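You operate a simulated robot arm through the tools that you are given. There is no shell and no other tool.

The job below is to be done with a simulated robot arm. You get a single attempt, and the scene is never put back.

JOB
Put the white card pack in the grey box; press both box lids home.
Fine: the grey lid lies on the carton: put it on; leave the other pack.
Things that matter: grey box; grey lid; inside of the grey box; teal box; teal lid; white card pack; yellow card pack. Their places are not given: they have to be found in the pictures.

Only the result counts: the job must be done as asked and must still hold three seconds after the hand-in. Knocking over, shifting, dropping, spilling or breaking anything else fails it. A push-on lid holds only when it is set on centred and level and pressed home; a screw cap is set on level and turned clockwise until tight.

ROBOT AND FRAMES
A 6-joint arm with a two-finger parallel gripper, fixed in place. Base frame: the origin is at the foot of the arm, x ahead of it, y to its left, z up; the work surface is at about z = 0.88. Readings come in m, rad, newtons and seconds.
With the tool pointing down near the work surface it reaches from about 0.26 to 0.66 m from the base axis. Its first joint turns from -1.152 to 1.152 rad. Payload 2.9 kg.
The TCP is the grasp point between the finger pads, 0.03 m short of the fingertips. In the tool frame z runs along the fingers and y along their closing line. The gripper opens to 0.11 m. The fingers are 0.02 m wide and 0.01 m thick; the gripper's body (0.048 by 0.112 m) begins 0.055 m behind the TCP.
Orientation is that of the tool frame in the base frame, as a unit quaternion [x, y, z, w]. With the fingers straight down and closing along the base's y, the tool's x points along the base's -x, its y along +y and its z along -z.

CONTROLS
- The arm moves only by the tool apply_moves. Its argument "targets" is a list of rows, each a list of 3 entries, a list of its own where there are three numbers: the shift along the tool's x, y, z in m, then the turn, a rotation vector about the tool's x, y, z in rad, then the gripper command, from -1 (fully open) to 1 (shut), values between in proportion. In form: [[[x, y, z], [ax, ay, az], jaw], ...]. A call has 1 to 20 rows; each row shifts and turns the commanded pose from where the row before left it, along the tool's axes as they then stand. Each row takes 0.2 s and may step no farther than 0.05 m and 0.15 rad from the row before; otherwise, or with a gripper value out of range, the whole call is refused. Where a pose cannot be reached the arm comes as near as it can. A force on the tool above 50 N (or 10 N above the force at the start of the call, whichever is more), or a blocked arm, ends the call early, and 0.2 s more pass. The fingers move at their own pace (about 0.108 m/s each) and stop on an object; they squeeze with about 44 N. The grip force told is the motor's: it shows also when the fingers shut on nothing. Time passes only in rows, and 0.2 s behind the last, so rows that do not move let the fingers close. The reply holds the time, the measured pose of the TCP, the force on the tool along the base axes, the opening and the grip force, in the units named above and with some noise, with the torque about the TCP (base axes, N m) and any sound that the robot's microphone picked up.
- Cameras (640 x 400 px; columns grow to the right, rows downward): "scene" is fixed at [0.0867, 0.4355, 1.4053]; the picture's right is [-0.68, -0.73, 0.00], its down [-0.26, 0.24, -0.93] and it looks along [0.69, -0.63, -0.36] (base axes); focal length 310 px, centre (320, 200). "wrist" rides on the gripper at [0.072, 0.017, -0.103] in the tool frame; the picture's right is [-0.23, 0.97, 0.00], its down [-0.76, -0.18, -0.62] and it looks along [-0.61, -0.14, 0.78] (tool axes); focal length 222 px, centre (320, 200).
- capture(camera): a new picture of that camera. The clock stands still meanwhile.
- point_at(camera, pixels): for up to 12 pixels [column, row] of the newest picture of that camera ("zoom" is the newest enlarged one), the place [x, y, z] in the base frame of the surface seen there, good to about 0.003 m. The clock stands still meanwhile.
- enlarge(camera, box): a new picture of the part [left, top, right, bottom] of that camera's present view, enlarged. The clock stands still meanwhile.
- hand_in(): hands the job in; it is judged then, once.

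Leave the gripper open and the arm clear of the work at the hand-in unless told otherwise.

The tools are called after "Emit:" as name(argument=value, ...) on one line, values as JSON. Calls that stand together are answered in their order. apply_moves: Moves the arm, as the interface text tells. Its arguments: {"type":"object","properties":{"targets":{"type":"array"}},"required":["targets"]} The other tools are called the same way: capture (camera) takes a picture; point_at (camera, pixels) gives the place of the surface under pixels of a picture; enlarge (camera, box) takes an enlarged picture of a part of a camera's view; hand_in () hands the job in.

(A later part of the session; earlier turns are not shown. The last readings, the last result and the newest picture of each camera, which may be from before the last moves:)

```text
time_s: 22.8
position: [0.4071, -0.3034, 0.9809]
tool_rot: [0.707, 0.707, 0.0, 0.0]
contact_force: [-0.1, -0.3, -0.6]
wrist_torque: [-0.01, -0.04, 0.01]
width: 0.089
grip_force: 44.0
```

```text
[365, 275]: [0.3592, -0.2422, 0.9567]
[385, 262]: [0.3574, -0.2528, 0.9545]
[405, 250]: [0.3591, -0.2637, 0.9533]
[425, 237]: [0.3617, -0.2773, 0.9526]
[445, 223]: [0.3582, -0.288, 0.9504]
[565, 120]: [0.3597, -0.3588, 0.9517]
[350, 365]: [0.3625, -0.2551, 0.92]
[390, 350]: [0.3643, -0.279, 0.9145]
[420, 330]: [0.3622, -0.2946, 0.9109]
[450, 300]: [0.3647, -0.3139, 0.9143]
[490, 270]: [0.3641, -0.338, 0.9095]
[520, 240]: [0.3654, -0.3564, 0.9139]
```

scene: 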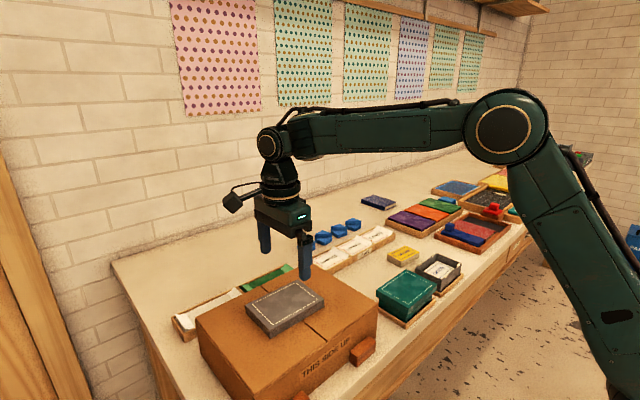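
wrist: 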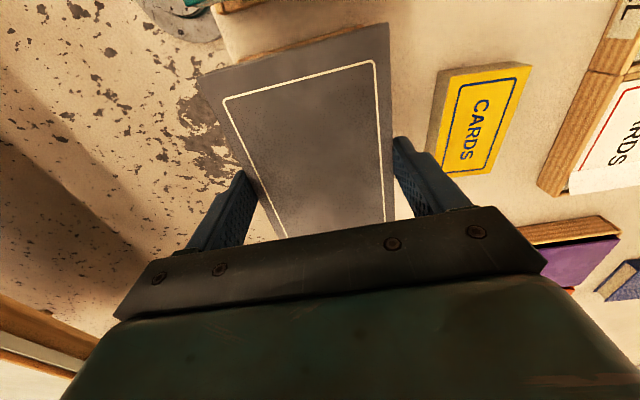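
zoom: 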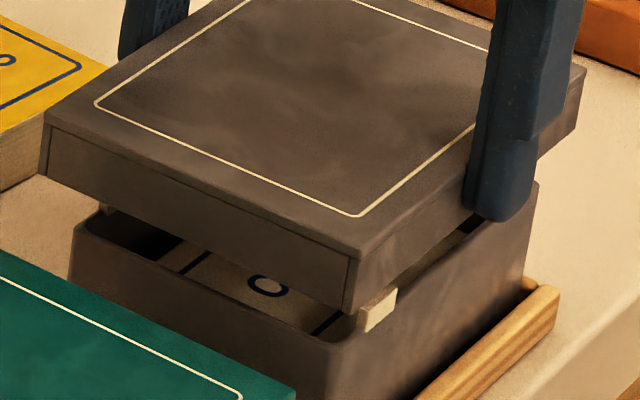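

Lid-to-box face offsets: +y faces differ by 8.8 mm (about 5 mm expected if centred), −x faces by 4.7 mm (about 6.5 mm expected). I'll correct by −3.5 mm in y and −1.7 mm in x, and lower 4 mm.

Emit:
apply_moves(targets=[[[-0.0035, -0.0017, 0], [0, 0, 0], 1], [[0, 0, 0.004], [0, 0, 0], 1], [[0, 0, 0], [0, 0, 0], 1]])

Emit:
enlarge(camera="scene", box=[408, 247, 472, 287])

```text
time_s: 23.6
position: [0.4043, -0.3086, 0.9751]
tool_rot: [0.707, 0.707, 0.0, 0.001]
contact_force: [0.3, 0.7, -0.2]
wrist_torque: [-0.02, -0.03, -0.03]
width: 0.0886
grip_force: 44.1
```

```text
10.00 times, centred on (440, 267) of scene
```

zoom: 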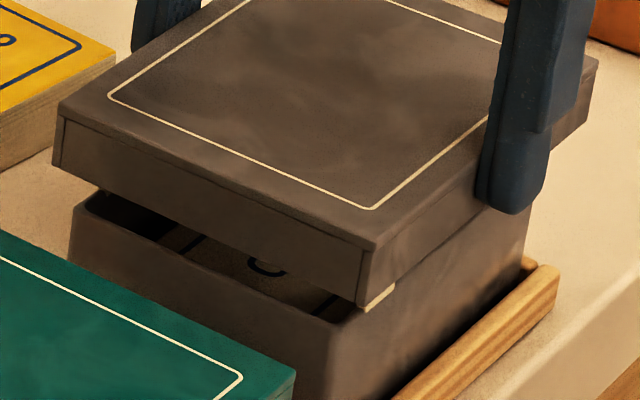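

Emit:
point_at(camera="zoom", pixels=[[85, 150], [125, 169], [175, 192], [225, 214], [275, 237], [335, 264], [100, 245], [130, 262], [165, 280], [200, 298], [240, 318], [280, 338]])

Emit:
point_at(camera="zoom", pixels=[[385, 268], [405, 254], [425, 240], [445, 226], [465, 210], [580, 110], [350, 350], [390, 335], [420, 315], [450, 290], [490, 260], [515, 240]])

Emit:
apply_moves(targets=[[[0, 0, 0], [0, 0, 0], 1]])

```text
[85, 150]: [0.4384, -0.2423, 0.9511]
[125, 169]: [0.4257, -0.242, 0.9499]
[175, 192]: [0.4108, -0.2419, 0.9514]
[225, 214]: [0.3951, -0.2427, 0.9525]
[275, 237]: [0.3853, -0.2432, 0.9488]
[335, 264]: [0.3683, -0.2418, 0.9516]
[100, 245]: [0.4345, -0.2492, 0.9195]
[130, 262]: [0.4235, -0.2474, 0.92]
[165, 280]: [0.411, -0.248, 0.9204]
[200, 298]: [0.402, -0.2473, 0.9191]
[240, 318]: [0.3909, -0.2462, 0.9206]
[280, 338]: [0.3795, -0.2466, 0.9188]
```

```text
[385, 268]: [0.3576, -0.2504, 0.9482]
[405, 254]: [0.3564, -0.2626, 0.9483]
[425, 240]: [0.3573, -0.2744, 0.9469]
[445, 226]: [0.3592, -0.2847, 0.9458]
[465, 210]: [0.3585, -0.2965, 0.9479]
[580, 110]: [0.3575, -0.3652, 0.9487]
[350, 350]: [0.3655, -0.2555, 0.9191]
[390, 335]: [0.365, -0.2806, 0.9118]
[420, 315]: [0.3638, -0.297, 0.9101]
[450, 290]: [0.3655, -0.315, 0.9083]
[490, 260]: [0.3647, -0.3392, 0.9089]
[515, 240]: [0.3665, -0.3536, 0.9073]
```

```text
time_s: 24.0
position: [0.4041, -0.3088, 0.9767]
tool_rot: [0.707, 0.707, -0.001, 0.0]
contact_force: [0.3, -0.3, -1.2]
wrist_torque: [-0.02, 0.0, -0.01]
width: 0.0889
grip_force: 44.2
```

Now the face offsets match a centred lid (5.2 mm in y, 7.4 mm in x). I'll lower in small steps and watch the force.

Emit:
apply_moves(targets=[[[0, 0, 0.004], [0, 0, 0], 1], [[0, 0, 0.004], [0, 0, 0], 1], [[0, 0, 0.004], [0, 0, 0], 1], [[0, 0, 0], [0, 0, 0], 1]])

Emit:
enlarge(camera="scene", box=[408, 247, 472, 287])

```text
time_s: 25.0
position: [0.4031, -0.3085, 0.9634]
tool_rot: [0.707, 0.707, 0.0, 0.0]
contact_force: [-0.1, -0.4, -0.9]
wrist_torque: [0.0, 0.02, -0.04]
width: 0.0887
grip_force: 43.9
```

```text
10.00 times, centred on (440, 267) of scene
```

zoom: 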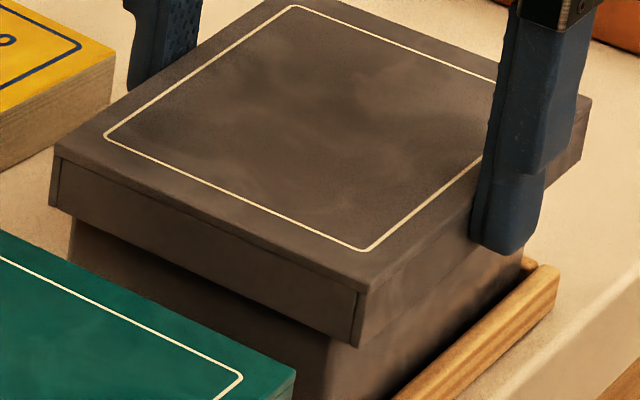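

There is no contact force, and the lid's skirt is about at rim level. Continuing down in 2–3 mm steps, watching for contact.

Emit:
apply_moves(targets=[[[0, 0, 0.003], [0, 0, 0], 1], [[0, 0, 0.002], [0, 0, 0], 1], [[0, 0, 0.002], [0, 0, 0], 1], [[0, 0, 0], [0, 0, 0], 1]])

Emit:
enlarge(camera="scene", box=[408, 247, 472, 287])

```text
time_s: 26.0
position: [0.4029, -0.3081, 0.9569]
tool_rot: [0.707, 0.707, 0.0, 0.001]
contact_force: [-0.2, -0.7, -0.8]
wrist_torque: [-0.06, 0.02, 0.0]
width: 0.0888
grip_force: 44.4
```

```text
10.00 times, centred on (440, 267) of scene
```

zoom: 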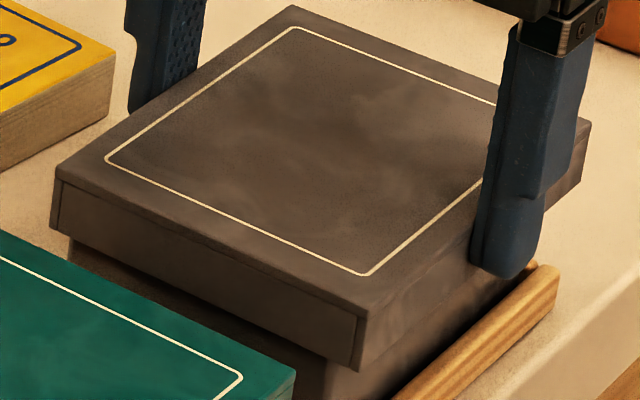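

Still no contact. A few more millimetres.

Emit:
apply_moves(targets=[[[0, 0, 0.002], [0, 0, 0], 1], [[0, 0, 0.0015], [0, 0, 0], 1], [[0, 0, 0], [0, 0, 0], 1]])

Emit:
enlarge(camera="scene", box=[408, 247, 472, 287])

```text
time_s: 26.8
position: [0.4026, -0.3074, 0.9531]
tool_rot: [0.707, 0.707, 0.0, -0.001]
contact_force: [0.1, 0.3, -0.1]
wrist_torque: [0.0, -0.01, -0.01]
width: 0.0891
grip_force: 43.9
```

```text
10.00 times, centred on (440, 267) of scene
```

zoom: 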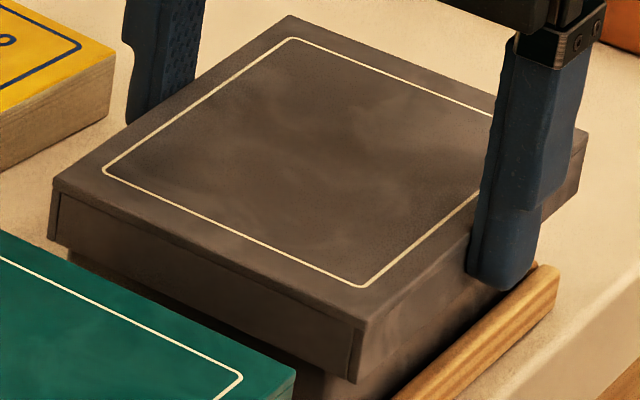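

Force is still zero with the lid top at about 0.938. Continuing in 1.5 mm steps.

Emit:
apply_moves(targets=[[[0, 0, 0.0015], [0, 0, 0], 1], [[0, 0, 0.0015], [0, 0, 0], 1], [[0, 0, 0], [0, 0, 0], 1]])

Emit:
enlarge(camera="scene", box=[408, 247, 472, 287])

```text
time_s: 27.6
position: [0.4036, -0.3071, 0.9488]
tool_rot: [0.707, 0.707, 0.0, 0.0]
contact_force: [-0.2, -0.3, -1.0]
wrist_torque: [-0.01, 0.0, 0.02]
width: 0.089
grip_force: 43.4
```

```text
10.00 times, centred on (440, 267) of scene
```

zoom: 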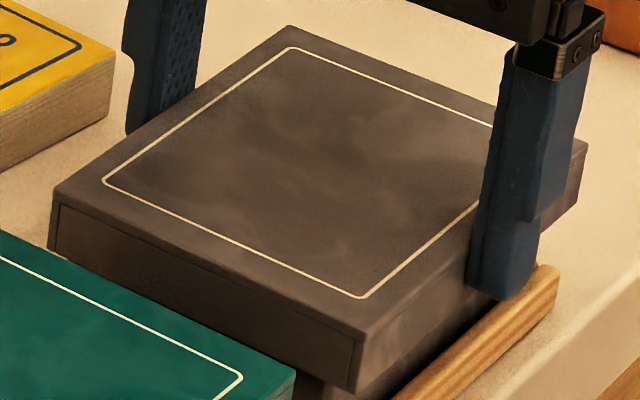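

Still free. I'll check the lid's top height and then continue down by 1 mm steps.

Emit:
point_at(camera="zoom", pixels=[[70, 190], [290, 35], [355, 310], [250, 150], [200, 220], [350, 200], [460, 150], [300, 250]])

Emit:
apply_moves(targets=[[[0, 0, 0.001], [0, 0, 0], 1], [[0, 0, 0.001], [0, 0, 0], 1], [[0, 0, 0], [0, 0, 0], 1]])

```text
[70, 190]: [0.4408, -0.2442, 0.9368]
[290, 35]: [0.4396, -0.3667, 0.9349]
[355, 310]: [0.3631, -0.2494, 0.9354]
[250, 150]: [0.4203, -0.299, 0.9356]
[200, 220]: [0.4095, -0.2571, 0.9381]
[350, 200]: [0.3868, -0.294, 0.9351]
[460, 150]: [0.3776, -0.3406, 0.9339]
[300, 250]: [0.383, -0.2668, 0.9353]
```

```text
time_s: 28.4
position: [0.4026, -0.3071, 0.9492]
tool_rot: [0.707, 0.707, 0.0, 0.0]
contact_force: [0.2, 0.3, -0.8]
wrist_torque: [0.03, -0.02, 0.03]
width: 0.0889
grip_force: 44.1
```

No contact force yet (z 0.9492). Continuing down 3 more millimetres in small steps.

Emit:
apply_moves(targets=[[[0, 0, 0.001], [0, 0, 0], 1], [[0, 0, 0.001], [0, 0, 0], 1], [[0, 0, 0.001], [0, 0, 0], 1], [[0, 0, 0], [0, 0, 0], 1]])

Emit:
enlarge(camera="scene", box=[408, 247, 472, 287])

```text
time_s: 29.4
position: [0.4028, -0.3081, 0.9483]
tool_rot: [0.707, 0.708, 0.0, 0.001]
contact_force: [-4.4, 7.6, 19.6]
wrist_torque: [0.27, 0.11, 0.01]
width: 0.0888
grip_force: 44.1
```

```text
10.00 times, centred on (440, 267) of scene
```

zoom: 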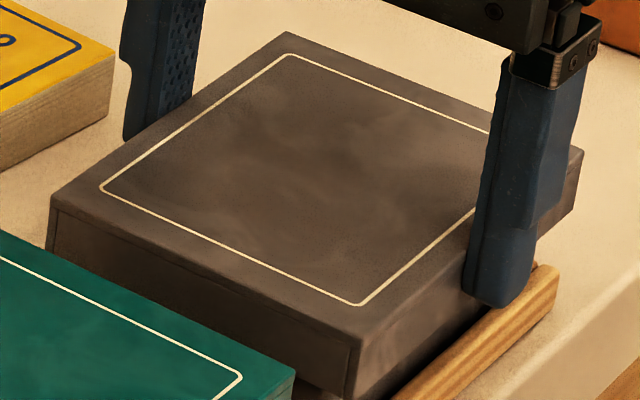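

Contact: 19.6 N upward, with small side forces (−4.4 in x, +7.6 in y). I'll measure the lid's level and face positions here.

Emit:
point_at(camera="zoom", pixels=[[62, 195], [288, 38], [350, 322], [180, 120], [200, 245], [290, 290], [470, 205], [570, 150], [420, 95], [250, 170], [350, 220], [300, 120]])

Emit:
point_at(camera="zoom", pixels=[[75, 235], [125, 258], [175, 281], [225, 304], [275, 327], [325, 350], [370, 355], [390, 340], [410, 325], [430, 310], [450, 295], [570, 195]])

```text
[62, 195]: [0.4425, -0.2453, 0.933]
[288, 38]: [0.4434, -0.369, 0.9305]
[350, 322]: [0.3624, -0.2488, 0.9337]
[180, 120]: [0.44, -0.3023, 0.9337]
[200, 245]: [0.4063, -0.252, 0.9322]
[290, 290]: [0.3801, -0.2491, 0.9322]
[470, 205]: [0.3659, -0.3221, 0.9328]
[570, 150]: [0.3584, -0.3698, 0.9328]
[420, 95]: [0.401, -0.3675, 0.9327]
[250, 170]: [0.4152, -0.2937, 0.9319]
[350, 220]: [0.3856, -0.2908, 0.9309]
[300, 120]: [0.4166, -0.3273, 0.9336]
```

```text
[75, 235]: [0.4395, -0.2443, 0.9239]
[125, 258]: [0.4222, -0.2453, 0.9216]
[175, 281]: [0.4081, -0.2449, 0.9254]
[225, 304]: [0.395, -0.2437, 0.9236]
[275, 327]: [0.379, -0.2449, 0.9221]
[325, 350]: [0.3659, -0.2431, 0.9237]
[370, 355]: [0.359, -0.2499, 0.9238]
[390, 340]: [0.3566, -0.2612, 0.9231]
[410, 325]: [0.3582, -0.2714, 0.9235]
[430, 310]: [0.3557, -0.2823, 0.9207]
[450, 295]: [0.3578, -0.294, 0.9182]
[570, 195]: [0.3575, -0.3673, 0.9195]
```

The lid is level (top about 0.932 at all corners) and touching. Side forces suggest it sits about 1.5 mm too far −y and 0.9 mm too far +x. I'll ease off 1 mm, shift to null those, and read again.

Emit:
apply_moves(targets=[[[0.0015, -0.0009, -0.001], [0, 0, 0], 1], [[0, 0, 0], [0, 0, 0], 1], [[0, 0, 0], [0, 0, 0], 1]])

Emit:
enlarge(camera="scene", box=[408, 252, 472, 292])

```text
time_s: 30.2
position: [0.4036, -0.3072, 0.9464]
tool_rot: [0.707, 0.707, 0.0, 0.003]
contact_force: [3.1, -4.3, 14.3]
wrist_torque: [-0.04, -0.07, 0.0]
width: 0.0888
grip_force: 43.8
```

```text
10.00 times, centred on (440, 272) of scene
```

zoom: 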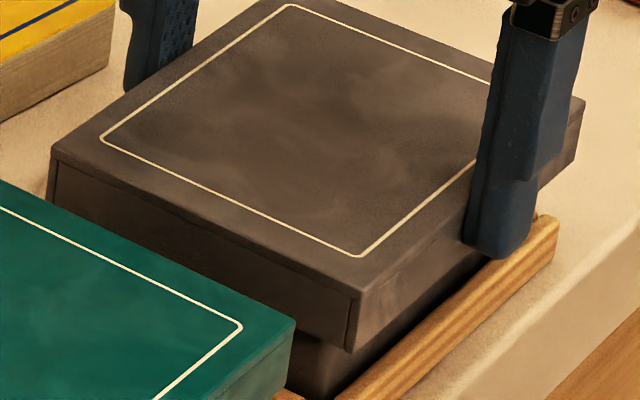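

Side forces flipped sign, so I overshot slightly. I'll go back by about a third of that and then press down gradually while the lid is held level.

Emit:
apply_moves(targets=[[[-0.0005, 0.0004, 0], [0, 0, 0], 1], [[0, 0, 0.001], [0, 0, 0], 1], [[0, 0, 0], [0, 0, 0], 1]])

```text
time_s: 31.0
position: [0.4036, -0.3078, 0.9463]
tool_rot: [0.707, 0.707, 0.0, 0.001]
contact_force: [-1.4, -1.2, 28.0]
wrist_torque: [0.25, 0.18, 0.04]
width: 0.089
grip_force: 43.7
```

Side forces are near zero, 28 N down. Pressing 2 mm more in small steps and listening for a click.

Emit:
apply_moves(targets=[[[0, 0, 0.001], [0, 0, 0], 1], [[0, 0, 0.001], [0, 0, 0], 1], [[0, 0, 0], [0, 0, 0], 1]])

Emit:
enlarge(camera="scene", box=[408, 252, 472, 292])

```text
time_s: 31.8
position: [0.403, -0.308, 0.9459]
tool_rot: [0.707, 0.708, 0.0, 0.003]
contact_force: [-6.5, -1.2, 38.3]
wrist_torque: [0.29, 0.4, 0.0]
width: 0.089
grip_force: 43.6
```

```text
10.00 times, centred on (440, 272) of scene
```

zoom: 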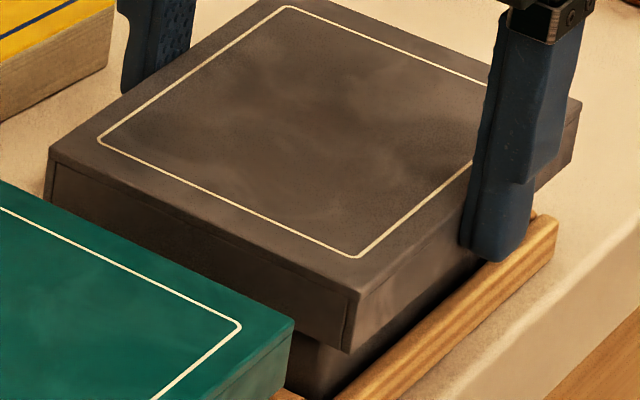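

Now 38 N with little further travel. I'll measure the lid height, then ease the force off before releasing.

Emit:
point_at(camera="zoom", pixels=[[62, 150], [288, 15], [350, 275], [180, 75], [200, 200], [290, 245], [460, 170], [565, 105], [250, 120], [350, 170], [300, 70], [400, 120]])

Emit:
apply_moves(targets=[[[0, 0, -0.0015], [0, 0, 0], 1], [[0, 0, -0.0015], [0, 0, 0], 1], [[0, 0, 0], [0, 0, 0], 1]])

```text
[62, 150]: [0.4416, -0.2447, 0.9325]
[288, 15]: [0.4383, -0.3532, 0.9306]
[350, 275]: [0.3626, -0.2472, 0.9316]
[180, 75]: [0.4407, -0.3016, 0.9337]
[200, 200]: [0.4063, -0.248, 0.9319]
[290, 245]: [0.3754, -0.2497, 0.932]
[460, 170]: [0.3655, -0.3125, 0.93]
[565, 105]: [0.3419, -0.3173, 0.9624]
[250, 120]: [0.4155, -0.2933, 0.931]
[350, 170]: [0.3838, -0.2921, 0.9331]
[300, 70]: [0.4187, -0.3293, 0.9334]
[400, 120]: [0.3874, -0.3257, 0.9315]
```

```text
time_s: 32.6
position: [0.4033, -0.3075, 0.946]
tool_rot: [0.707, 0.707, 0.0, 0.001]
contact_force: [-0.5, -5.9, 19.1]
wrist_torque: [-0.18, -0.01, -0.02]
width: 0.0887
grip_force: 44.6
```

Lid top reads about 0.932 and level. Easing off another 2 mm, then opening the fingers.

Emit:
apply_moves(targets=[[[0, 0, -0.001], [0, 0, 0], 1], [[0, 0, -0.0012], [0, 0, 0], 1], [[0, 0, 0], [0, 0, 0], 1]])

```text
time_s: 33.4
position: [0.4017, -0.3049, 0.9479]
tool_rot: [0.706, 0.708, 0.0, -0.002]
contact_force: [3.4, -0.4, 4.0]
wrist_torque: [-0.02, -0.14, 0.0]
width: 0.089
grip_force: 43.8
```

Down force is only 4 N. Opening the fingers and rising straight up.

Emit:
apply_moves(targets=[[[0, 0, 0], [0, 0, 0], -1], [[0, 0, 0], [0, 0, 0], -1], [[0, 0, -0.02], [0, 0, 0], -1], [[0, 0, -0.04], [0, 0, 0], -1], [[0, 0, 0], [0, 0, 0], -1]])

Emit:
enlarge(camera="scene", box=[380, 240, 476, 330])

Emit:
capture(camera="wrist")

```text
time_s: 34.6
position: [0.4026, -0.3065, 1.0088]
tool_rot: [0.707, 0.707, 0.0, 0.0]
contact_force: [0.7, 0.9, -0.2]
wrist_torque: [0.03, 0.02, 0.0]
width: 0.1103
grip_force: 0.1
```

```text
4.44 times, centred on (428, 285) of scene
```

zoom: 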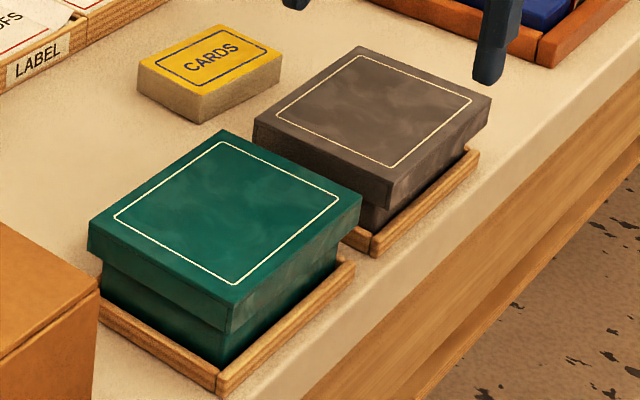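

```text
taken
```

wrist: 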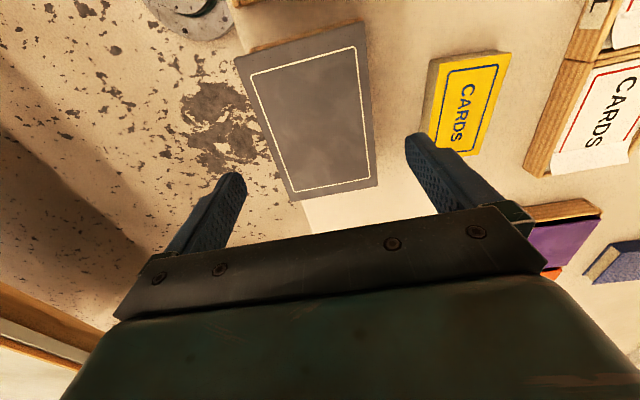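

The grey lid is on and sits lower than the teal one. I'll enlarge it to check level and centring now that it's free.

Emit:
enlarge(camera="scene", box=[408, 245, 476, 295])

Emit:
enlarge(camera="wrist", box=[215, 10, 395, 210])

```text
8.00 times, centred on (442, 270) of scene
```

zoom: 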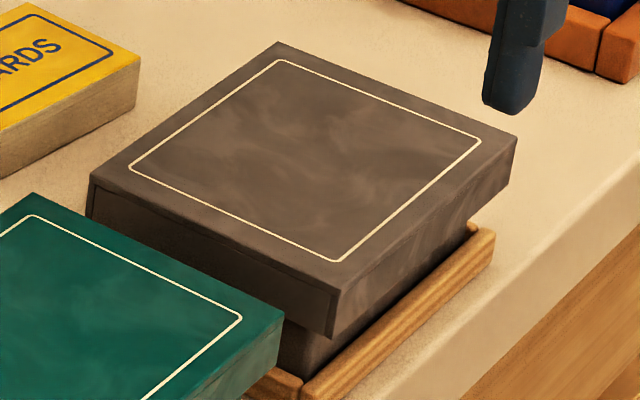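

```text
2.00 times, centred on (305, 110) of wrist
```

zoom: 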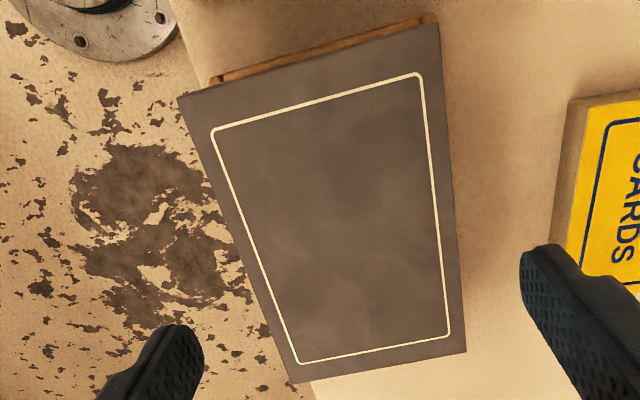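

Emit:
point_at(camera="zoom", pixels=[[182, 100], [436, 28], [462, 349], [293, 378], [310, 66], [375, 362], [235, 230], [448, 190], [330, 210], [250, 120], [400, 300], [320, 330]])

Emit:
enlarge(camera="scene", box=[408, 245, 476, 295])

Emit:
point_at(camera="zoom", pixels=[[95, 185], [278, 47], [510, 138], [334, 285], [300, 160], [150, 215], [200, 237], [260, 262], [310, 285], [360, 285], [420, 240], [490, 180]])

```text
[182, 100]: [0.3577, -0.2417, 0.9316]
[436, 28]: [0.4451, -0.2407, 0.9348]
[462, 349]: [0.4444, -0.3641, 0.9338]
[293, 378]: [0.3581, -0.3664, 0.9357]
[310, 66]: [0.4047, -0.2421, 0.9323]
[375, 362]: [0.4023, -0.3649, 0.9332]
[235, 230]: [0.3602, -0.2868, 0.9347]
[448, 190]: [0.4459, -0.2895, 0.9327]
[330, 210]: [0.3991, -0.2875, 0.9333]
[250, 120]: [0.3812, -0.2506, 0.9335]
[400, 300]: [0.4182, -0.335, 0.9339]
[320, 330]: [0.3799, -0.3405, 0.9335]
```

```text
8.00 times, centred on (442, 270) of scene
```

zoom: 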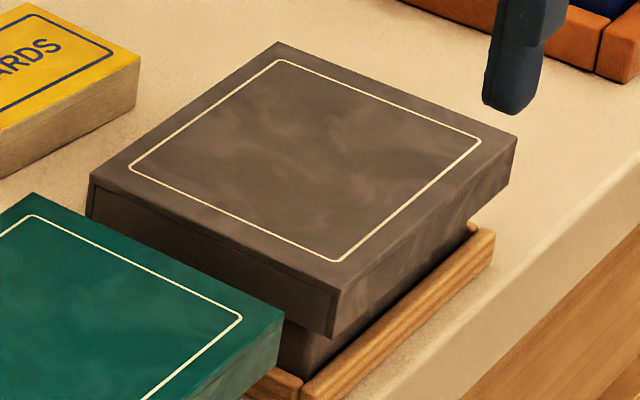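

```text
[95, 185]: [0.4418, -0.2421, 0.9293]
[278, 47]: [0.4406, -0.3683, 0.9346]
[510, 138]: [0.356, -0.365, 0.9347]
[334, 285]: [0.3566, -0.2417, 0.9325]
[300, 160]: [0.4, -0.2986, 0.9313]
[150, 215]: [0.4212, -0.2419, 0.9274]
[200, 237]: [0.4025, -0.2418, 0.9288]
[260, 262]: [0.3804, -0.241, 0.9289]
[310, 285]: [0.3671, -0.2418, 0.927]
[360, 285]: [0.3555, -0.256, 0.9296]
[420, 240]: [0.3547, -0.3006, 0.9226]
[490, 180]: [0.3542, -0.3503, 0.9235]
```

I'll check whether the lid is still centred on the box by measuring the visible box faces just under the lid, plus the tray edges.

Emit:
point_at(camera="zoom", pixels=[[325, 360], [345, 346], [370, 328], [400, 305], [430, 278], [460, 250], [290, 340], [300, 348], [308, 355], [400, 320], [310, 390], [480, 245]])

Emit:
enlarge(camera="scene", box=[430, 265, 470, 297])

```text
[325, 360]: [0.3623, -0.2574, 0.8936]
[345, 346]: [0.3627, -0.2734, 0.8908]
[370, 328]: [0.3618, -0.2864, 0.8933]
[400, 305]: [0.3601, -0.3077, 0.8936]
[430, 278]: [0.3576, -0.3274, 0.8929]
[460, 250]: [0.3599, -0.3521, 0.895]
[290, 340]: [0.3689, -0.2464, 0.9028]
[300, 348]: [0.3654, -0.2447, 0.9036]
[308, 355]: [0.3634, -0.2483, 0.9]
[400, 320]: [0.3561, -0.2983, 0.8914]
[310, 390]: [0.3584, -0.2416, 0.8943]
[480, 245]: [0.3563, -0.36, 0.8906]
```

```text
12.50 times, centred on (450, 281) of scene
```

zoom: 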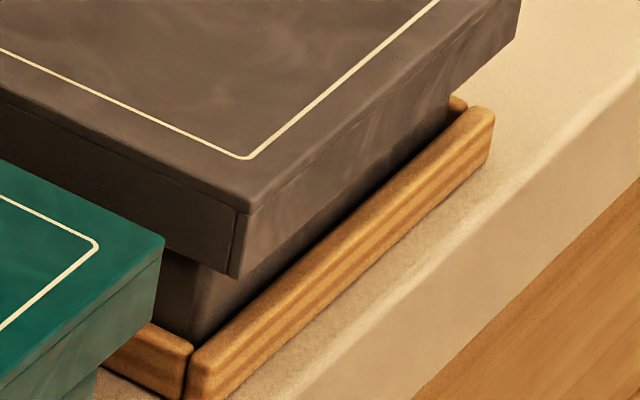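

Emit:
point_at(camera="zoom", pixels=[[225, 295], [245, 285], [265, 268], [290, 247], [430, 125], [440, 115], [170, 280], [180, 295], [190, 310], [195, 275], [185, 320], [215, 285]])

Emit:
point_at(camera="zoom", pixels=[[255, 235], [280, 215], [310, 195], [350, 160], [400, 120], [460, 70], [60, 150], [100, 170], [140, 190], [180, 210], [220, 230], [30, 130]])

```text
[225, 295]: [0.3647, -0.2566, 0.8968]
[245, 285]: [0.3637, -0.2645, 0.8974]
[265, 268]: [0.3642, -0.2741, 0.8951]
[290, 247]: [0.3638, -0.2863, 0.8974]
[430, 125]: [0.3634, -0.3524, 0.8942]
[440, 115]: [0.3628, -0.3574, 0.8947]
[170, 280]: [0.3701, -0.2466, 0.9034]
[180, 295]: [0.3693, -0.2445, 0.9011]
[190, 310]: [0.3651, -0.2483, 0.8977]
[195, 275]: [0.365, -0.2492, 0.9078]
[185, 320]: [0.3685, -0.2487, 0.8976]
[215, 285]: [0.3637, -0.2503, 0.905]
```

```text
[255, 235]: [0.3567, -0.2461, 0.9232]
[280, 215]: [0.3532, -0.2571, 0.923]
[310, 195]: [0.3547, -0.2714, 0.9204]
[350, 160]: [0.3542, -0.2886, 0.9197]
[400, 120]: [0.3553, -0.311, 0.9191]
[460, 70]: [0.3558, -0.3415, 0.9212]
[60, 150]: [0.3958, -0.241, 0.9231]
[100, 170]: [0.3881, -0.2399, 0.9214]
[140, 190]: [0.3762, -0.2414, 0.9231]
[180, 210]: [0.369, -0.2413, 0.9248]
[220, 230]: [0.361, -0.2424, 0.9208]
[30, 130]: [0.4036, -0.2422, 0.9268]
```

The lid seems to have slid about 2 mm toward −x and +y as I eased off. Before fine-tuning it, I'll press the teal lid, which shows what "home" looks and sounds like. First I measure it in the scene view.

Emit:
enlarge(camera="scene", box=[370, 262, 444, 332])

```text
5.71 times, centred on (407, 297) of scene
```

zoom: 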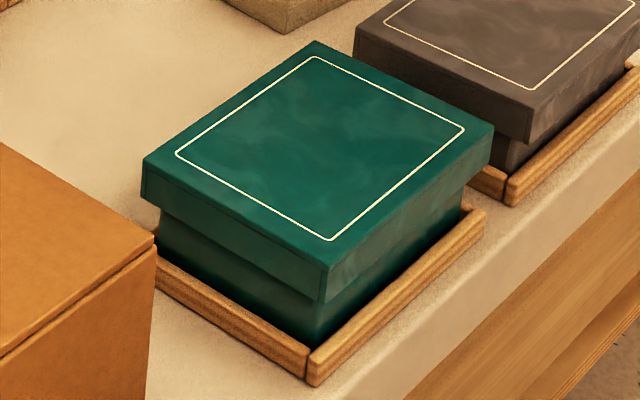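

Emit:
point_at(camera="zoom", pixels=[[150, 162], [314, 46], [486, 130], [327, 262], [315, 150], [230, 150], [400, 140], [320, 100], [320, 210], [250, 110], [400, 200], [240, 200]])

Emit:
point_at(camera="zoom", pixels=[[170, 195], [210, 218], [250, 242], [290, 265], [345, 270], [400, 220], [470, 160], [180, 240], [230, 270], [290, 310], [340, 315], [440, 225]])

```text
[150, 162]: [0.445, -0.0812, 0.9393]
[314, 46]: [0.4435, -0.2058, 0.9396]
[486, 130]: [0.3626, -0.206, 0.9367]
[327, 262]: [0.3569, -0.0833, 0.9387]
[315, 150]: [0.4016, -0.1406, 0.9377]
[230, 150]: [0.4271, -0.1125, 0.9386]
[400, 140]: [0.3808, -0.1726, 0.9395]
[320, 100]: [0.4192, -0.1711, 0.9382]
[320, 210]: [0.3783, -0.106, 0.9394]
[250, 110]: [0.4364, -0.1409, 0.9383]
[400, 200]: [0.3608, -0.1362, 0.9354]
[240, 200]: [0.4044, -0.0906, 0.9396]
```

```text
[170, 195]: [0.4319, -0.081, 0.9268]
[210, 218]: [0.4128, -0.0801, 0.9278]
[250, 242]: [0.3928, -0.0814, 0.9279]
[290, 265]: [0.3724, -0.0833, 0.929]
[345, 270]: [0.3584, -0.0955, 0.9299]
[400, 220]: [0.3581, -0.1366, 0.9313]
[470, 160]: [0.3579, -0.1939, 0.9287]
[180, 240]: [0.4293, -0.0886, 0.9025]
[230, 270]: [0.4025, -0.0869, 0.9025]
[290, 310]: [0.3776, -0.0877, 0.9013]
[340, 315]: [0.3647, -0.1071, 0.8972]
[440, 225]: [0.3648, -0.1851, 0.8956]
```

On the teal box a centred lid shows offsets of 6.7 mm (x) and 6.2 mm (y), so the grey lid is now about 2 mm too far −x and fine in y. The teal lid top at 0.9385 stands about 6 mm higher, so it isn't home. I'll close the fingers and move above the teal lid's centre, (0.403, −0.1435).

Emit:
apply_moves(targets=[[[0, 0, -0.01], [0, 0, 0], 1], [[0.0408, 0.0001, 0], [0, 0, 0], 1], [[0.0408, 0.0001, 0], [0, 0, 0], 1], [[0.0408, 0.0001, 0], [0, 0, 0], 1], [[0.0408, 0.0001, 0], [0, 0, 0], 1], [[0, 0, 0.02], [0, 0, 0], 1], [[0, 0, 0.02], [0, 0, 0], 1], [[0, 0, 0], [0, 0, 0], 1]])

Emit:
enlarge(camera="scene", box=[360, 235, 460, 325])

Emit:
capture(camera="wrist")

```text
time_s: 36.4
position: [0.4025, -0.142, 0.9769]
tool_rot: [0.707, 0.707, 0.0, 0.0]
contact_force: [-0.5, 0.6, 0.2]
wrist_torque: [0.01, 0.0, 0.01]
width: 0.0002
grip_force: 37.4
```

```text
4.44 times, centred on (410, 280) of scene
```

zoom: 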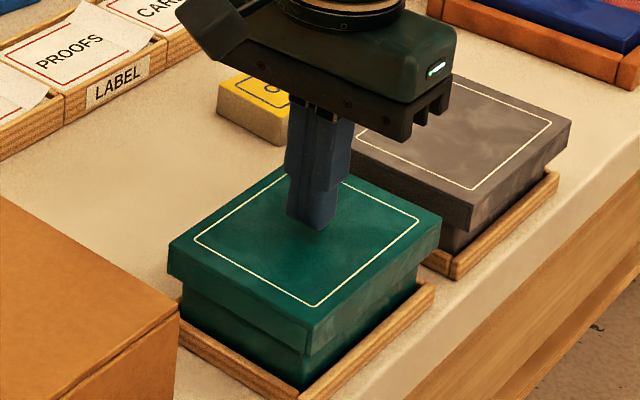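

```text
taken
```

wrist: 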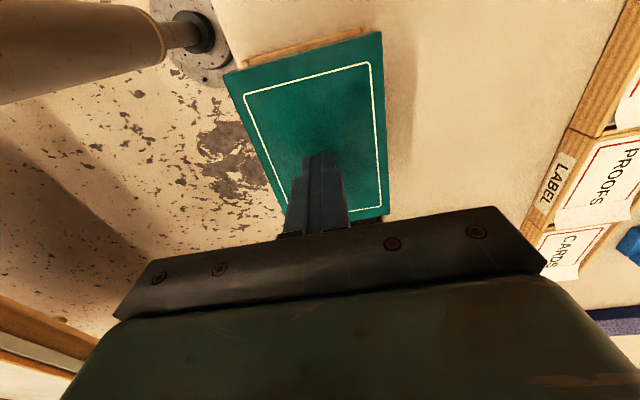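

The closed fingertips are over the middle of the teal lid. Lowering to contact in small steps.

Emit:
apply_moves(targets=[[[-0.001, 0, 0.005], [0, 0, 0], 1], [[0, 0, 0.003], [0, 0, 0], 1], [[0, 0, 0.001], [0, 0, 0], 1], [[0, 0, 0.001], [0, 0, 0], 1], [[0, 0, 0], [0, 0, 0], 1]])

```text
time_s: 37.6
position: [0.4029, -0.1454, 0.9693]
tool_rot: [0.707, 0.707, 0.001, 0.001]
contact_force: [-1.1, 2.0, 6.6]
wrist_torque: [0.09, 0.05, 0.02]
width: 0.0002
grip_force: 37.4
```

Contact at 6.6 N with the TCP at 0.969. Pressing further in 1 mm steps and listening.

Emit:
apply_moves(targets=[[[0, 0, 0.001], [0, 0, 0], 1], [[0, 0, 0.001], [0, 0, 0], 1], [[0, 0, 0.001], [0, 0, 0], 1], [[0, 0, 0], [0, 0, 0], 1]])

```text
time_s: 38.6
position: [0.4041, -0.1442, 0.9649]
tool_rot: [0.707, 0.707, 0.0, 0.001]
contact_force: [0.3, 0.2, 0.2]
wrist_torque: [-0.01, -0.02, -0.02]
width: 0.0
grip_force: 37.5
```

The lid gave way and moved down a few millimetres, and the force fell to zero. Following it down.

Emit:
apply_moves(targets=[[[0, 0, 0.001], [0, 0, 0], 1], [[0, 0, 0.001], [0, 0, 0], 1], [[0, 0, 0.001], [0, 0, 0], 1], [[0, 0, 0], [0, 0, 0], 1]])

Emit:
enlarge(camera="scene", box=[370, 255, 480, 330])

```text
time_s: 39.6
position: [0.402, -0.1446, 0.9619]
tool_rot: [0.707, 0.707, -0.001, 0.001]
contact_force: [0.3, 0.3, 5.8]
wrist_torque: [-0.02, 0.0, 0.02]
width: 0.0002
grip_force: 37.6
```

```text
5.33 times, centred on (425, 292) of scene
```

zoom: 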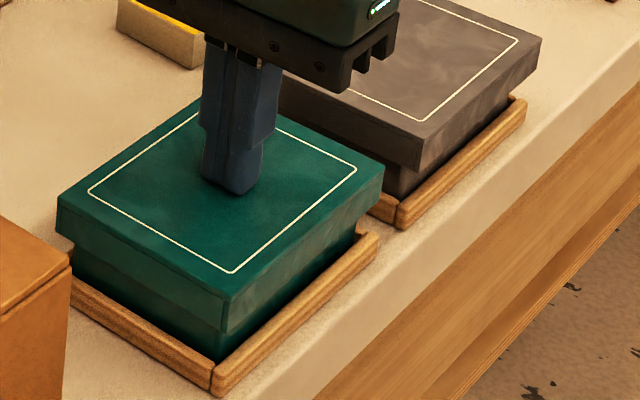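

Contact again at lid top about 0.932 (5.8 N). Pressing on firmly in 1 mm steps.

Emit:
apply_moves(targets=[[[0, 0, 0.001], [0, 0, 0], 1], [[0, 0, 0.001], [0, 0, 0], 1], [[0, 0, 0.001], [0, 0, 0], 1], [[0, 0, 0], [0, 0, 0], 1]])

```text
time_s: 40.6
position: [0.4028, -0.1461, 0.9621]
tool_rot: [0.707, 0.707, 0.001, 0.003]
contact_force: [-4.7, 1.7, 11.6]
wrist_torque: [0.09, 0.18, -0.02]
width: 0.0
grip_force: 37.8
stopped in row 4: the force on the tool passed its limit at 50 N (the readings are from after the stop); the commanded pose is now the measured one
```

The press passed 50 N and stopped against a hard stop. I'll lift off and check the teal lid's height and level.

Emit:
apply_moves(targets=[[[0, 0, -0.005], [0, 0, 0], 1], [[0, 0, -0.02], [0, 0, 0], 1], [[0, 0, -0.03], [0, 0, 0], 1], [[0, 0, 0], [0, 0, 0], 1]])

Emit:
enlarge(camera="scene", box=[370, 262, 444, 332])

Emit:
point_at(camera="zoom", pixels=[[152, 192], [314, 76], [484, 158], [325, 290], [315, 180], [230, 180], [400, 170], [320, 130], [320, 240], [250, 140], [400, 230], [240, 230]])

```text
time_s: 41.6
position: [0.4028, -0.1452, 1.0157]
tool_rot: [0.706, 0.708, 0.001, 0.002]
contact_force: [-0.1, 0.5, -0.2]
wrist_torque: [0.0, -0.02, -0.01]
width: 0.0001
grip_force: 37.6
```

```text
5.71 times, centred on (407, 297) of scene
```

zoom: 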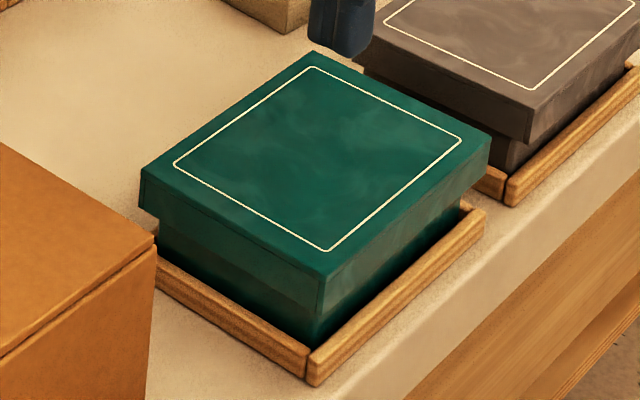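

```text
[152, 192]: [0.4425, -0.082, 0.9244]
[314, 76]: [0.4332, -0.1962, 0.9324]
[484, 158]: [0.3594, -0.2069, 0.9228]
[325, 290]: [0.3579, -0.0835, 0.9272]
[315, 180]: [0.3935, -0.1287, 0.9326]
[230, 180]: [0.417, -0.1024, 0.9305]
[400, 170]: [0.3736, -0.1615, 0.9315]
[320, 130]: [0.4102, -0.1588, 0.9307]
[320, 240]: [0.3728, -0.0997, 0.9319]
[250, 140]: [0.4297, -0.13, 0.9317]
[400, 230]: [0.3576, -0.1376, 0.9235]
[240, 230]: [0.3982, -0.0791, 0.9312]
```

The teal lid is now level at about 0.9315, about 7 mm lower and home. Now I'll measure the grey lid's top in the same way for comparison.

Emit:
enlarge(camera="scene", box=[408, 245, 476, 295])

Emit:
point_at(camera="zoom", pixels=[[110, 182], [130, 170], [170, 195], [220, 215], [330, 270], [290, 245], [350, 240], [420, 190], [490, 145], [450, 120], [330, 75], [280, 55]])

```text
8.00 times, centred on (442, 270) of scene
```

zoom: 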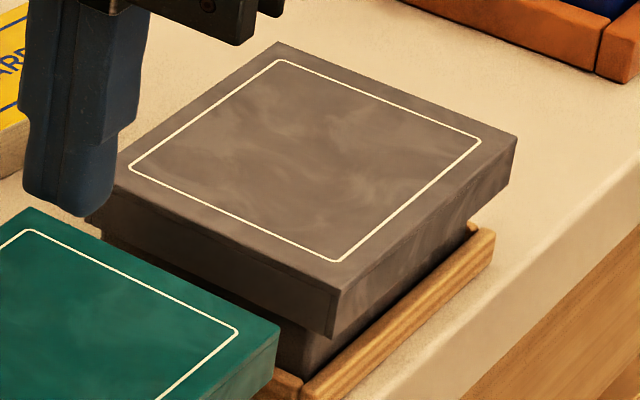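

```text
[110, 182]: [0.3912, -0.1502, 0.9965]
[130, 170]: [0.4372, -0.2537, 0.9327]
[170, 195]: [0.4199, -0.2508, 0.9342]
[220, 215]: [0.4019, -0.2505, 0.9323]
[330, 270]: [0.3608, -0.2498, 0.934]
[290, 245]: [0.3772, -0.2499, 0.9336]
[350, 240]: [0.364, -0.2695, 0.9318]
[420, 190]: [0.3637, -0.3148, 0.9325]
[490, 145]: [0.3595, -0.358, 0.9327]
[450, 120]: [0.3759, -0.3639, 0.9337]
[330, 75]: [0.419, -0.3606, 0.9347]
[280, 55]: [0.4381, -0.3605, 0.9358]
```

The grey lid averages about 0.9335 with its far corner near 0.936, so it isn't quite home and is 2 mm off in x. I'll go back over it with open fingers and regrip at x 0.4037 to centre it, also correcting a tiny tool tilt left by the stop.

Emit:
apply_moves(targets=[[[0, 0, 0], [0.003, 0.001, 0.001], 1], [[-0.0397, 0.0002, 0], [0, 0, 0], -1], [[-0.0397, 0.0002, 0], [0, 0, 0], -1], [[-0.0397, 0.0002, 0], [0, 0, 0], -1], [[-0.0397, 0.0003, 0], [0, 0, 0], -1], [[0, 0, 0], [0, 0, 0], -1], [[0, 0, 0], [0, 0, 0], -1]])

Emit:
apply_moves(targets=[[[0, 0, 0], [0, 0, 0], -1]])

```text
time_s: 43.2
position: [0.4043, -0.3026, 1.0197]
tool_rot: [0.708, 0.706, 0.0, 0.002]
contact_force: [0.1, -0.5, -0.3]
wrist_torque: [0.02, -0.07, 0.02]
width: 0.1102
grip_force: 0.0
```

```text
time_s: 43.6
position: [0.4032, -0.3033, 1.0175]
tool_rot: [0.708, 0.706, 0.0, 0.002]
contact_force: [-0.6, -0.6, 1.3]
wrist_torque: [0.0, 0.01, 0.02]
width: 0.11
grip_force: 0.1
```

The tool is at x 0.4037, y −0.303. I'll make a last tiny tilt correction, descend to z about 0.950 around the lid, and then close to centre it.

Emit:
apply_moves(targets=[[[0, 0, 0.03], [0.002, 0.003, -0.002], -1], [[0, 0, 0.025], [0, 0, 0], -1], [[0, 0, 0.012], [0, 0, 0], -1], [[0, 0, 0], [0, 0, 0], -1]])

Emit:
capture(camera="wrist")

Emit:
enlarge(camera="scene", box=[395, 235, 485, 305])

```text
time_s: 44.6
position: [0.4029, -0.3041, 0.95]
tool_rot: [0.707, 0.707, 0.0, -0.001]
contact_force: [0.0, -1.2, 0.5]
wrist_torque: [0.0, -0.02, 0.04]
width: 0.1099
grip_force: 0.0
```

```text
taken
```

wrist: 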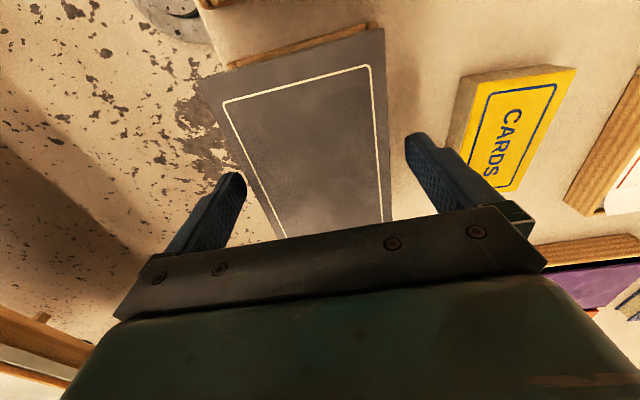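

```text
5.71 times, centred on (440, 270) of scene
```

zoom: 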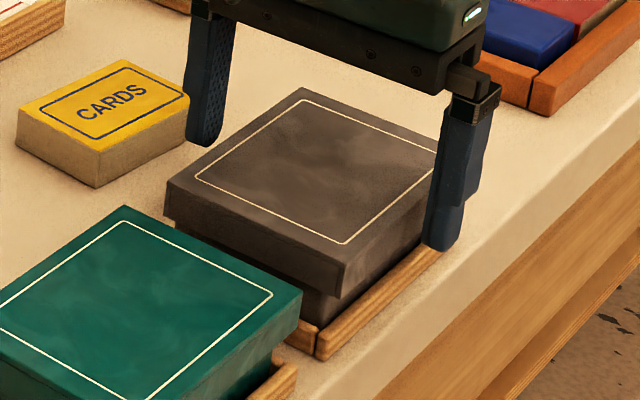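

The wrist view confirms the lid sits nearer the −x finger. Closing now to centre it between the fingers.

Emit:
apply_moves(targets=[[[0, 0, 0], [0, 0, 0], -0.55], [[0, 0, 0], [0, 0, 0], -0.6], [[0, 0, 0], [0, 0, 0], 1], [[0, 0, 0], [0, 0, 0], 1]])

Emit:
enlarge(camera="scene", box=[408, 245, 476, 295])

```text
time_s: 45.6
position: [0.4033, -0.304, 0.9499]
tool_rot: [0.707, 0.707, 0.0, -0.001]
contact_force: [-0.1, 0.0, -1.8]
wrist_torque: [0.02, -0.01, 0.01]
width: 0.0889
grip_force: 43.8
```

```text
8.00 times, centred on (442, 270) of scene
```

zoom: 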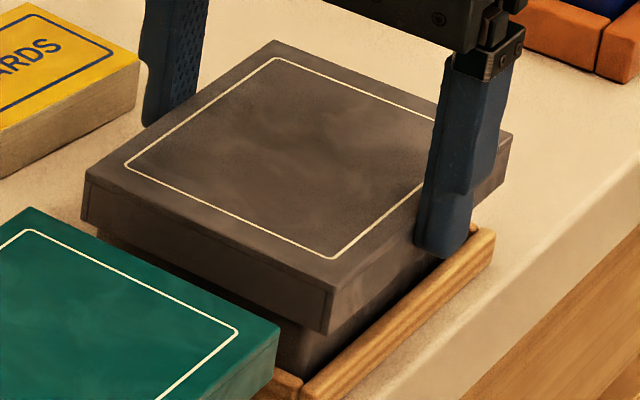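

Emit:
point_at(camera="zoom", pixels=[[345, 295], [365, 280], [385, 265], [405, 250], [490, 185], [500, 175], [315, 350], [330, 345], [350, 330], [375, 310], [400, 290], [455, 245]])

Emit:
point_at(camera="zoom", pixels=[[110, 215], [150, 233], [190, 252], [230, 270], [270, 288], [310, 308], [290, 335], [297, 345], [285, 350], [295, 360], [105, 235], [280, 340]])

```text
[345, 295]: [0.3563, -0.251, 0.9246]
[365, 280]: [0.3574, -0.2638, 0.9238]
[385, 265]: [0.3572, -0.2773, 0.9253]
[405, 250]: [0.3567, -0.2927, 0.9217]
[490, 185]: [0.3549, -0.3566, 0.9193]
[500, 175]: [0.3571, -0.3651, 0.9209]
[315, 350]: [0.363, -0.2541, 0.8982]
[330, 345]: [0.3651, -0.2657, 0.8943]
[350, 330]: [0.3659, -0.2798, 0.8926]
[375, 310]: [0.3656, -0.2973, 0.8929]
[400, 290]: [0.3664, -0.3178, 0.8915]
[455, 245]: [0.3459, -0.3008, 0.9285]
```

```text
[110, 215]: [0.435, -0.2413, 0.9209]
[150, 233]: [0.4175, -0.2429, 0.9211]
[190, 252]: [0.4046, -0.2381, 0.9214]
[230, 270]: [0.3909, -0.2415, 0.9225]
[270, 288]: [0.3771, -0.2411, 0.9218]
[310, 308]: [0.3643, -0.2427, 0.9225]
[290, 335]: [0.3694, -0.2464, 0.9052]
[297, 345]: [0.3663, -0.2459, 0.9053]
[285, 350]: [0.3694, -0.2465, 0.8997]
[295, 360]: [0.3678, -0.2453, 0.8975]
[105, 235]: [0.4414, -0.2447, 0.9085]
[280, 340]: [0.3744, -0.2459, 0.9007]
```

Lid and box appear to have moved together by about 1.5 mm, so the lid is already snug on the box and self-centred; no side force remains. I'll open, rise, close the fingers and press its middle as I did with the teal one.

Emit:
apply_moves(targets=[[[0, 0, 0], [0, 0, 0], -1], [[0, 0, 0], [0, 0, 0], -1], [[0, 0, -0.02], [0, 0, 0], -1], [[0, 0, -0.02], [0, 0, 0], -1], [[0, 0, 0], [0, 0, 0], 1], [[0, 0, 0], [0, 0, 0], 1], [[0, 0, 0], [0, 0, 0], 1]])

Emit:
enlarge(camera="scene", box=[408, 245, 476, 295])

Emit:
capture(camera="wrist")

```text
time_s: 47.2
position: [0.4018, -0.3033, 0.9893]
tool_rot: [0.707, 0.707, 0.0, 0.0]
contact_force: [-0.7, 0.1, 0.2]
wrist_torque: [0.05, 0.0, -0.01]
width: 0.0
grip_force: 37.8
```

```text
8.00 times, centred on (442, 270) of scene
```

zoom: 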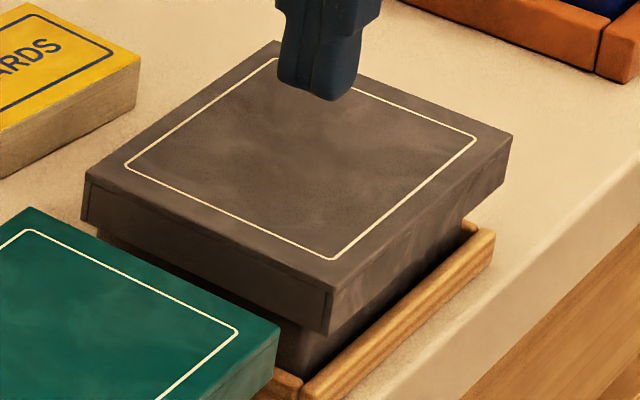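

```text
taken
```

wrist: 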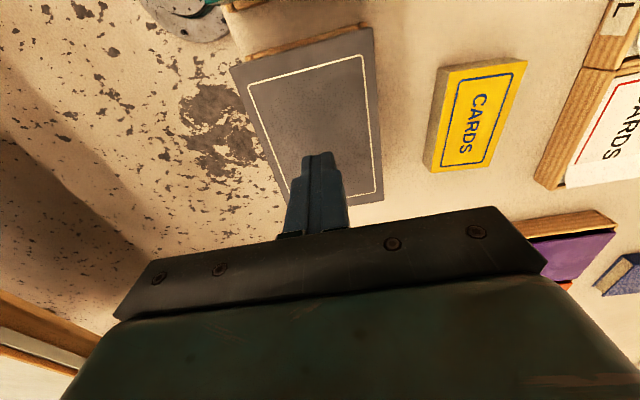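

The fingertips are over the lid's middle. Lowering to just above it, then pressing in 1 mm steps.

Emit:
apply_moves(targets=[[[0, 0, 0.015], [0, 0, 0], 1], [[0, 0, 0.007], [0, 0, 0], 1], [[0, 0, 0.001], [0, 0, 0], 1], [[0, 0, 0.001], [0, 0, 0], 1], [[0, 0, 0.001], [0, 0, 0], 1], [[0, 0, 0], [0, 0, 0], 1]])

```text
time_s: 48.6
position: [0.4042, -0.3047, 0.9661]
tool_rot: [0.707, 0.707, 0.001, -0.001]
contact_force: [-0.1, 0.4, 0.1]
wrist_torque: [0.03, -0.01, -0.02]
width: 0.0
grip_force: 37.7
```

Emit:
apply_moves(targets=[[[0, 0, 0.001], [0, 0, 0], 1], [[0, 0, 0.001], [0, 0, 0], 1], [[0, 0, 0.001], [0, 0, 0], 1], [[0, 0, 0], [0, 0, 0], 1]])

```text
time_s: 49.6
position: [0.4034, -0.3031, 0.9629]
tool_rot: [0.706, 0.708, 0.0, 0.0]
contact_force: [-1.9, 1.6, 13.4]
wrist_torque: [0.08, 0.03, -0.02]
width: 0.0001
grip_force: 37.8
```

Contact: 13 N with the fingertips at about 0.933. Pressing on, one millimetre at a time.

Emit:
apply_moves(targets=[[[0, 0, 0.001], [0, 0, 0], 1], [[0, 0, 0.001], [0, 0, 0], 1], [[0, 0, 0], [0, 0, 0], 1]])

Emit:
enlarge(camera="scene", box=[408, 245, 476, 295])

```text
time_s: 50.5
position: [0.4044, -0.304, 0.9621]
tool_rot: [0.707, 0.707, 0.001, 0.002]
contact_force: [-1.8, 6.6, 33.3]
wrist_torque: [0.23, 0.06, 0.0]
width: 0.0001
grip_force: 38.0
```

```text
8.00 times, centred on (442, 270) of scene
```

zoom: 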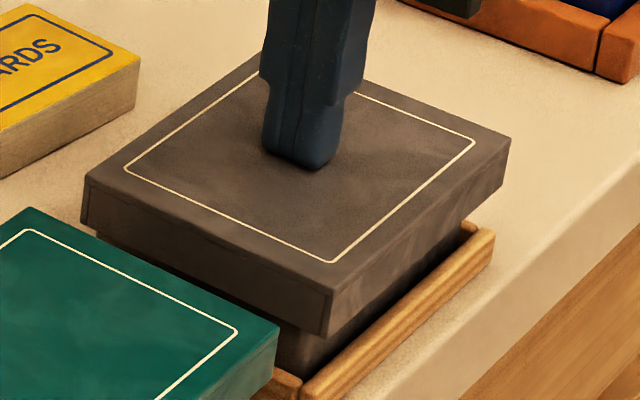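

At 33 N the tip is at the same height (TCP 0.962) as when the teal lid bottomed out. One more step to match its full press.

Emit:
apply_moves(targets=[[[0, 0, 0.001], [0, 0, 0], 1], [[0, 0, 0.0008], [0, 0, 0], 1], [[0, 0, 0], [0, 0, 0], 1]])

Emit:
apply_moves(targets=[[[0, 0, -0.004], [0, 0, 0], 1], [[0, 0, -0.02], [0, 0, 0], 1], [[0, 0, -0.04], [0, 0, 0], 1], [[0, 0, -0.04], [0, 0, 0], 1], [[0, 0, 0], [0, 0, 0], 1]])

Emit:
enlarge(camera="scene", box=[370, 245, 480, 325])

```text
time_s: 51.2
position: [0.405, -0.3055, 0.9629]
tool_rot: [0.707, 0.707, 0.001, 0.003]
contact_force: [-3.4, 8.1, 43.0]
wrist_torque: [0.28, 0.11, 0.05]
width: 0.0
grip_force: 37.8
```

```text
time_s: 52.5
position: [0.4038, -0.3039, 1.0628]
tool_rot: [0.707, 0.707, 0.0, -0.002]
contact_force: [-0.3, -0.1, 0.6]
wrist_torque: [0.01, 0.02, 0.05]
width: 0.0
grip_force: 37.8
```

```text
5.00 times, centred on (425, 285) of scene
```

zoom: 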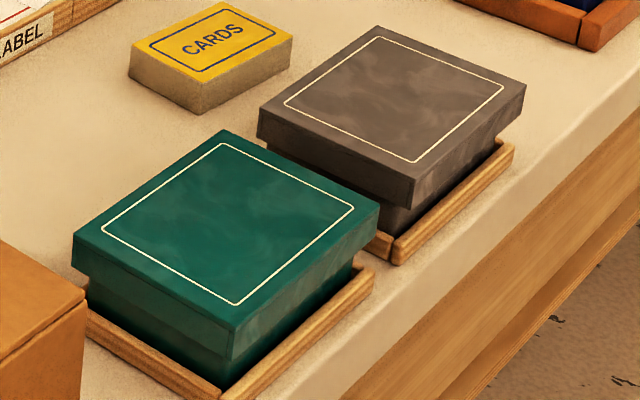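

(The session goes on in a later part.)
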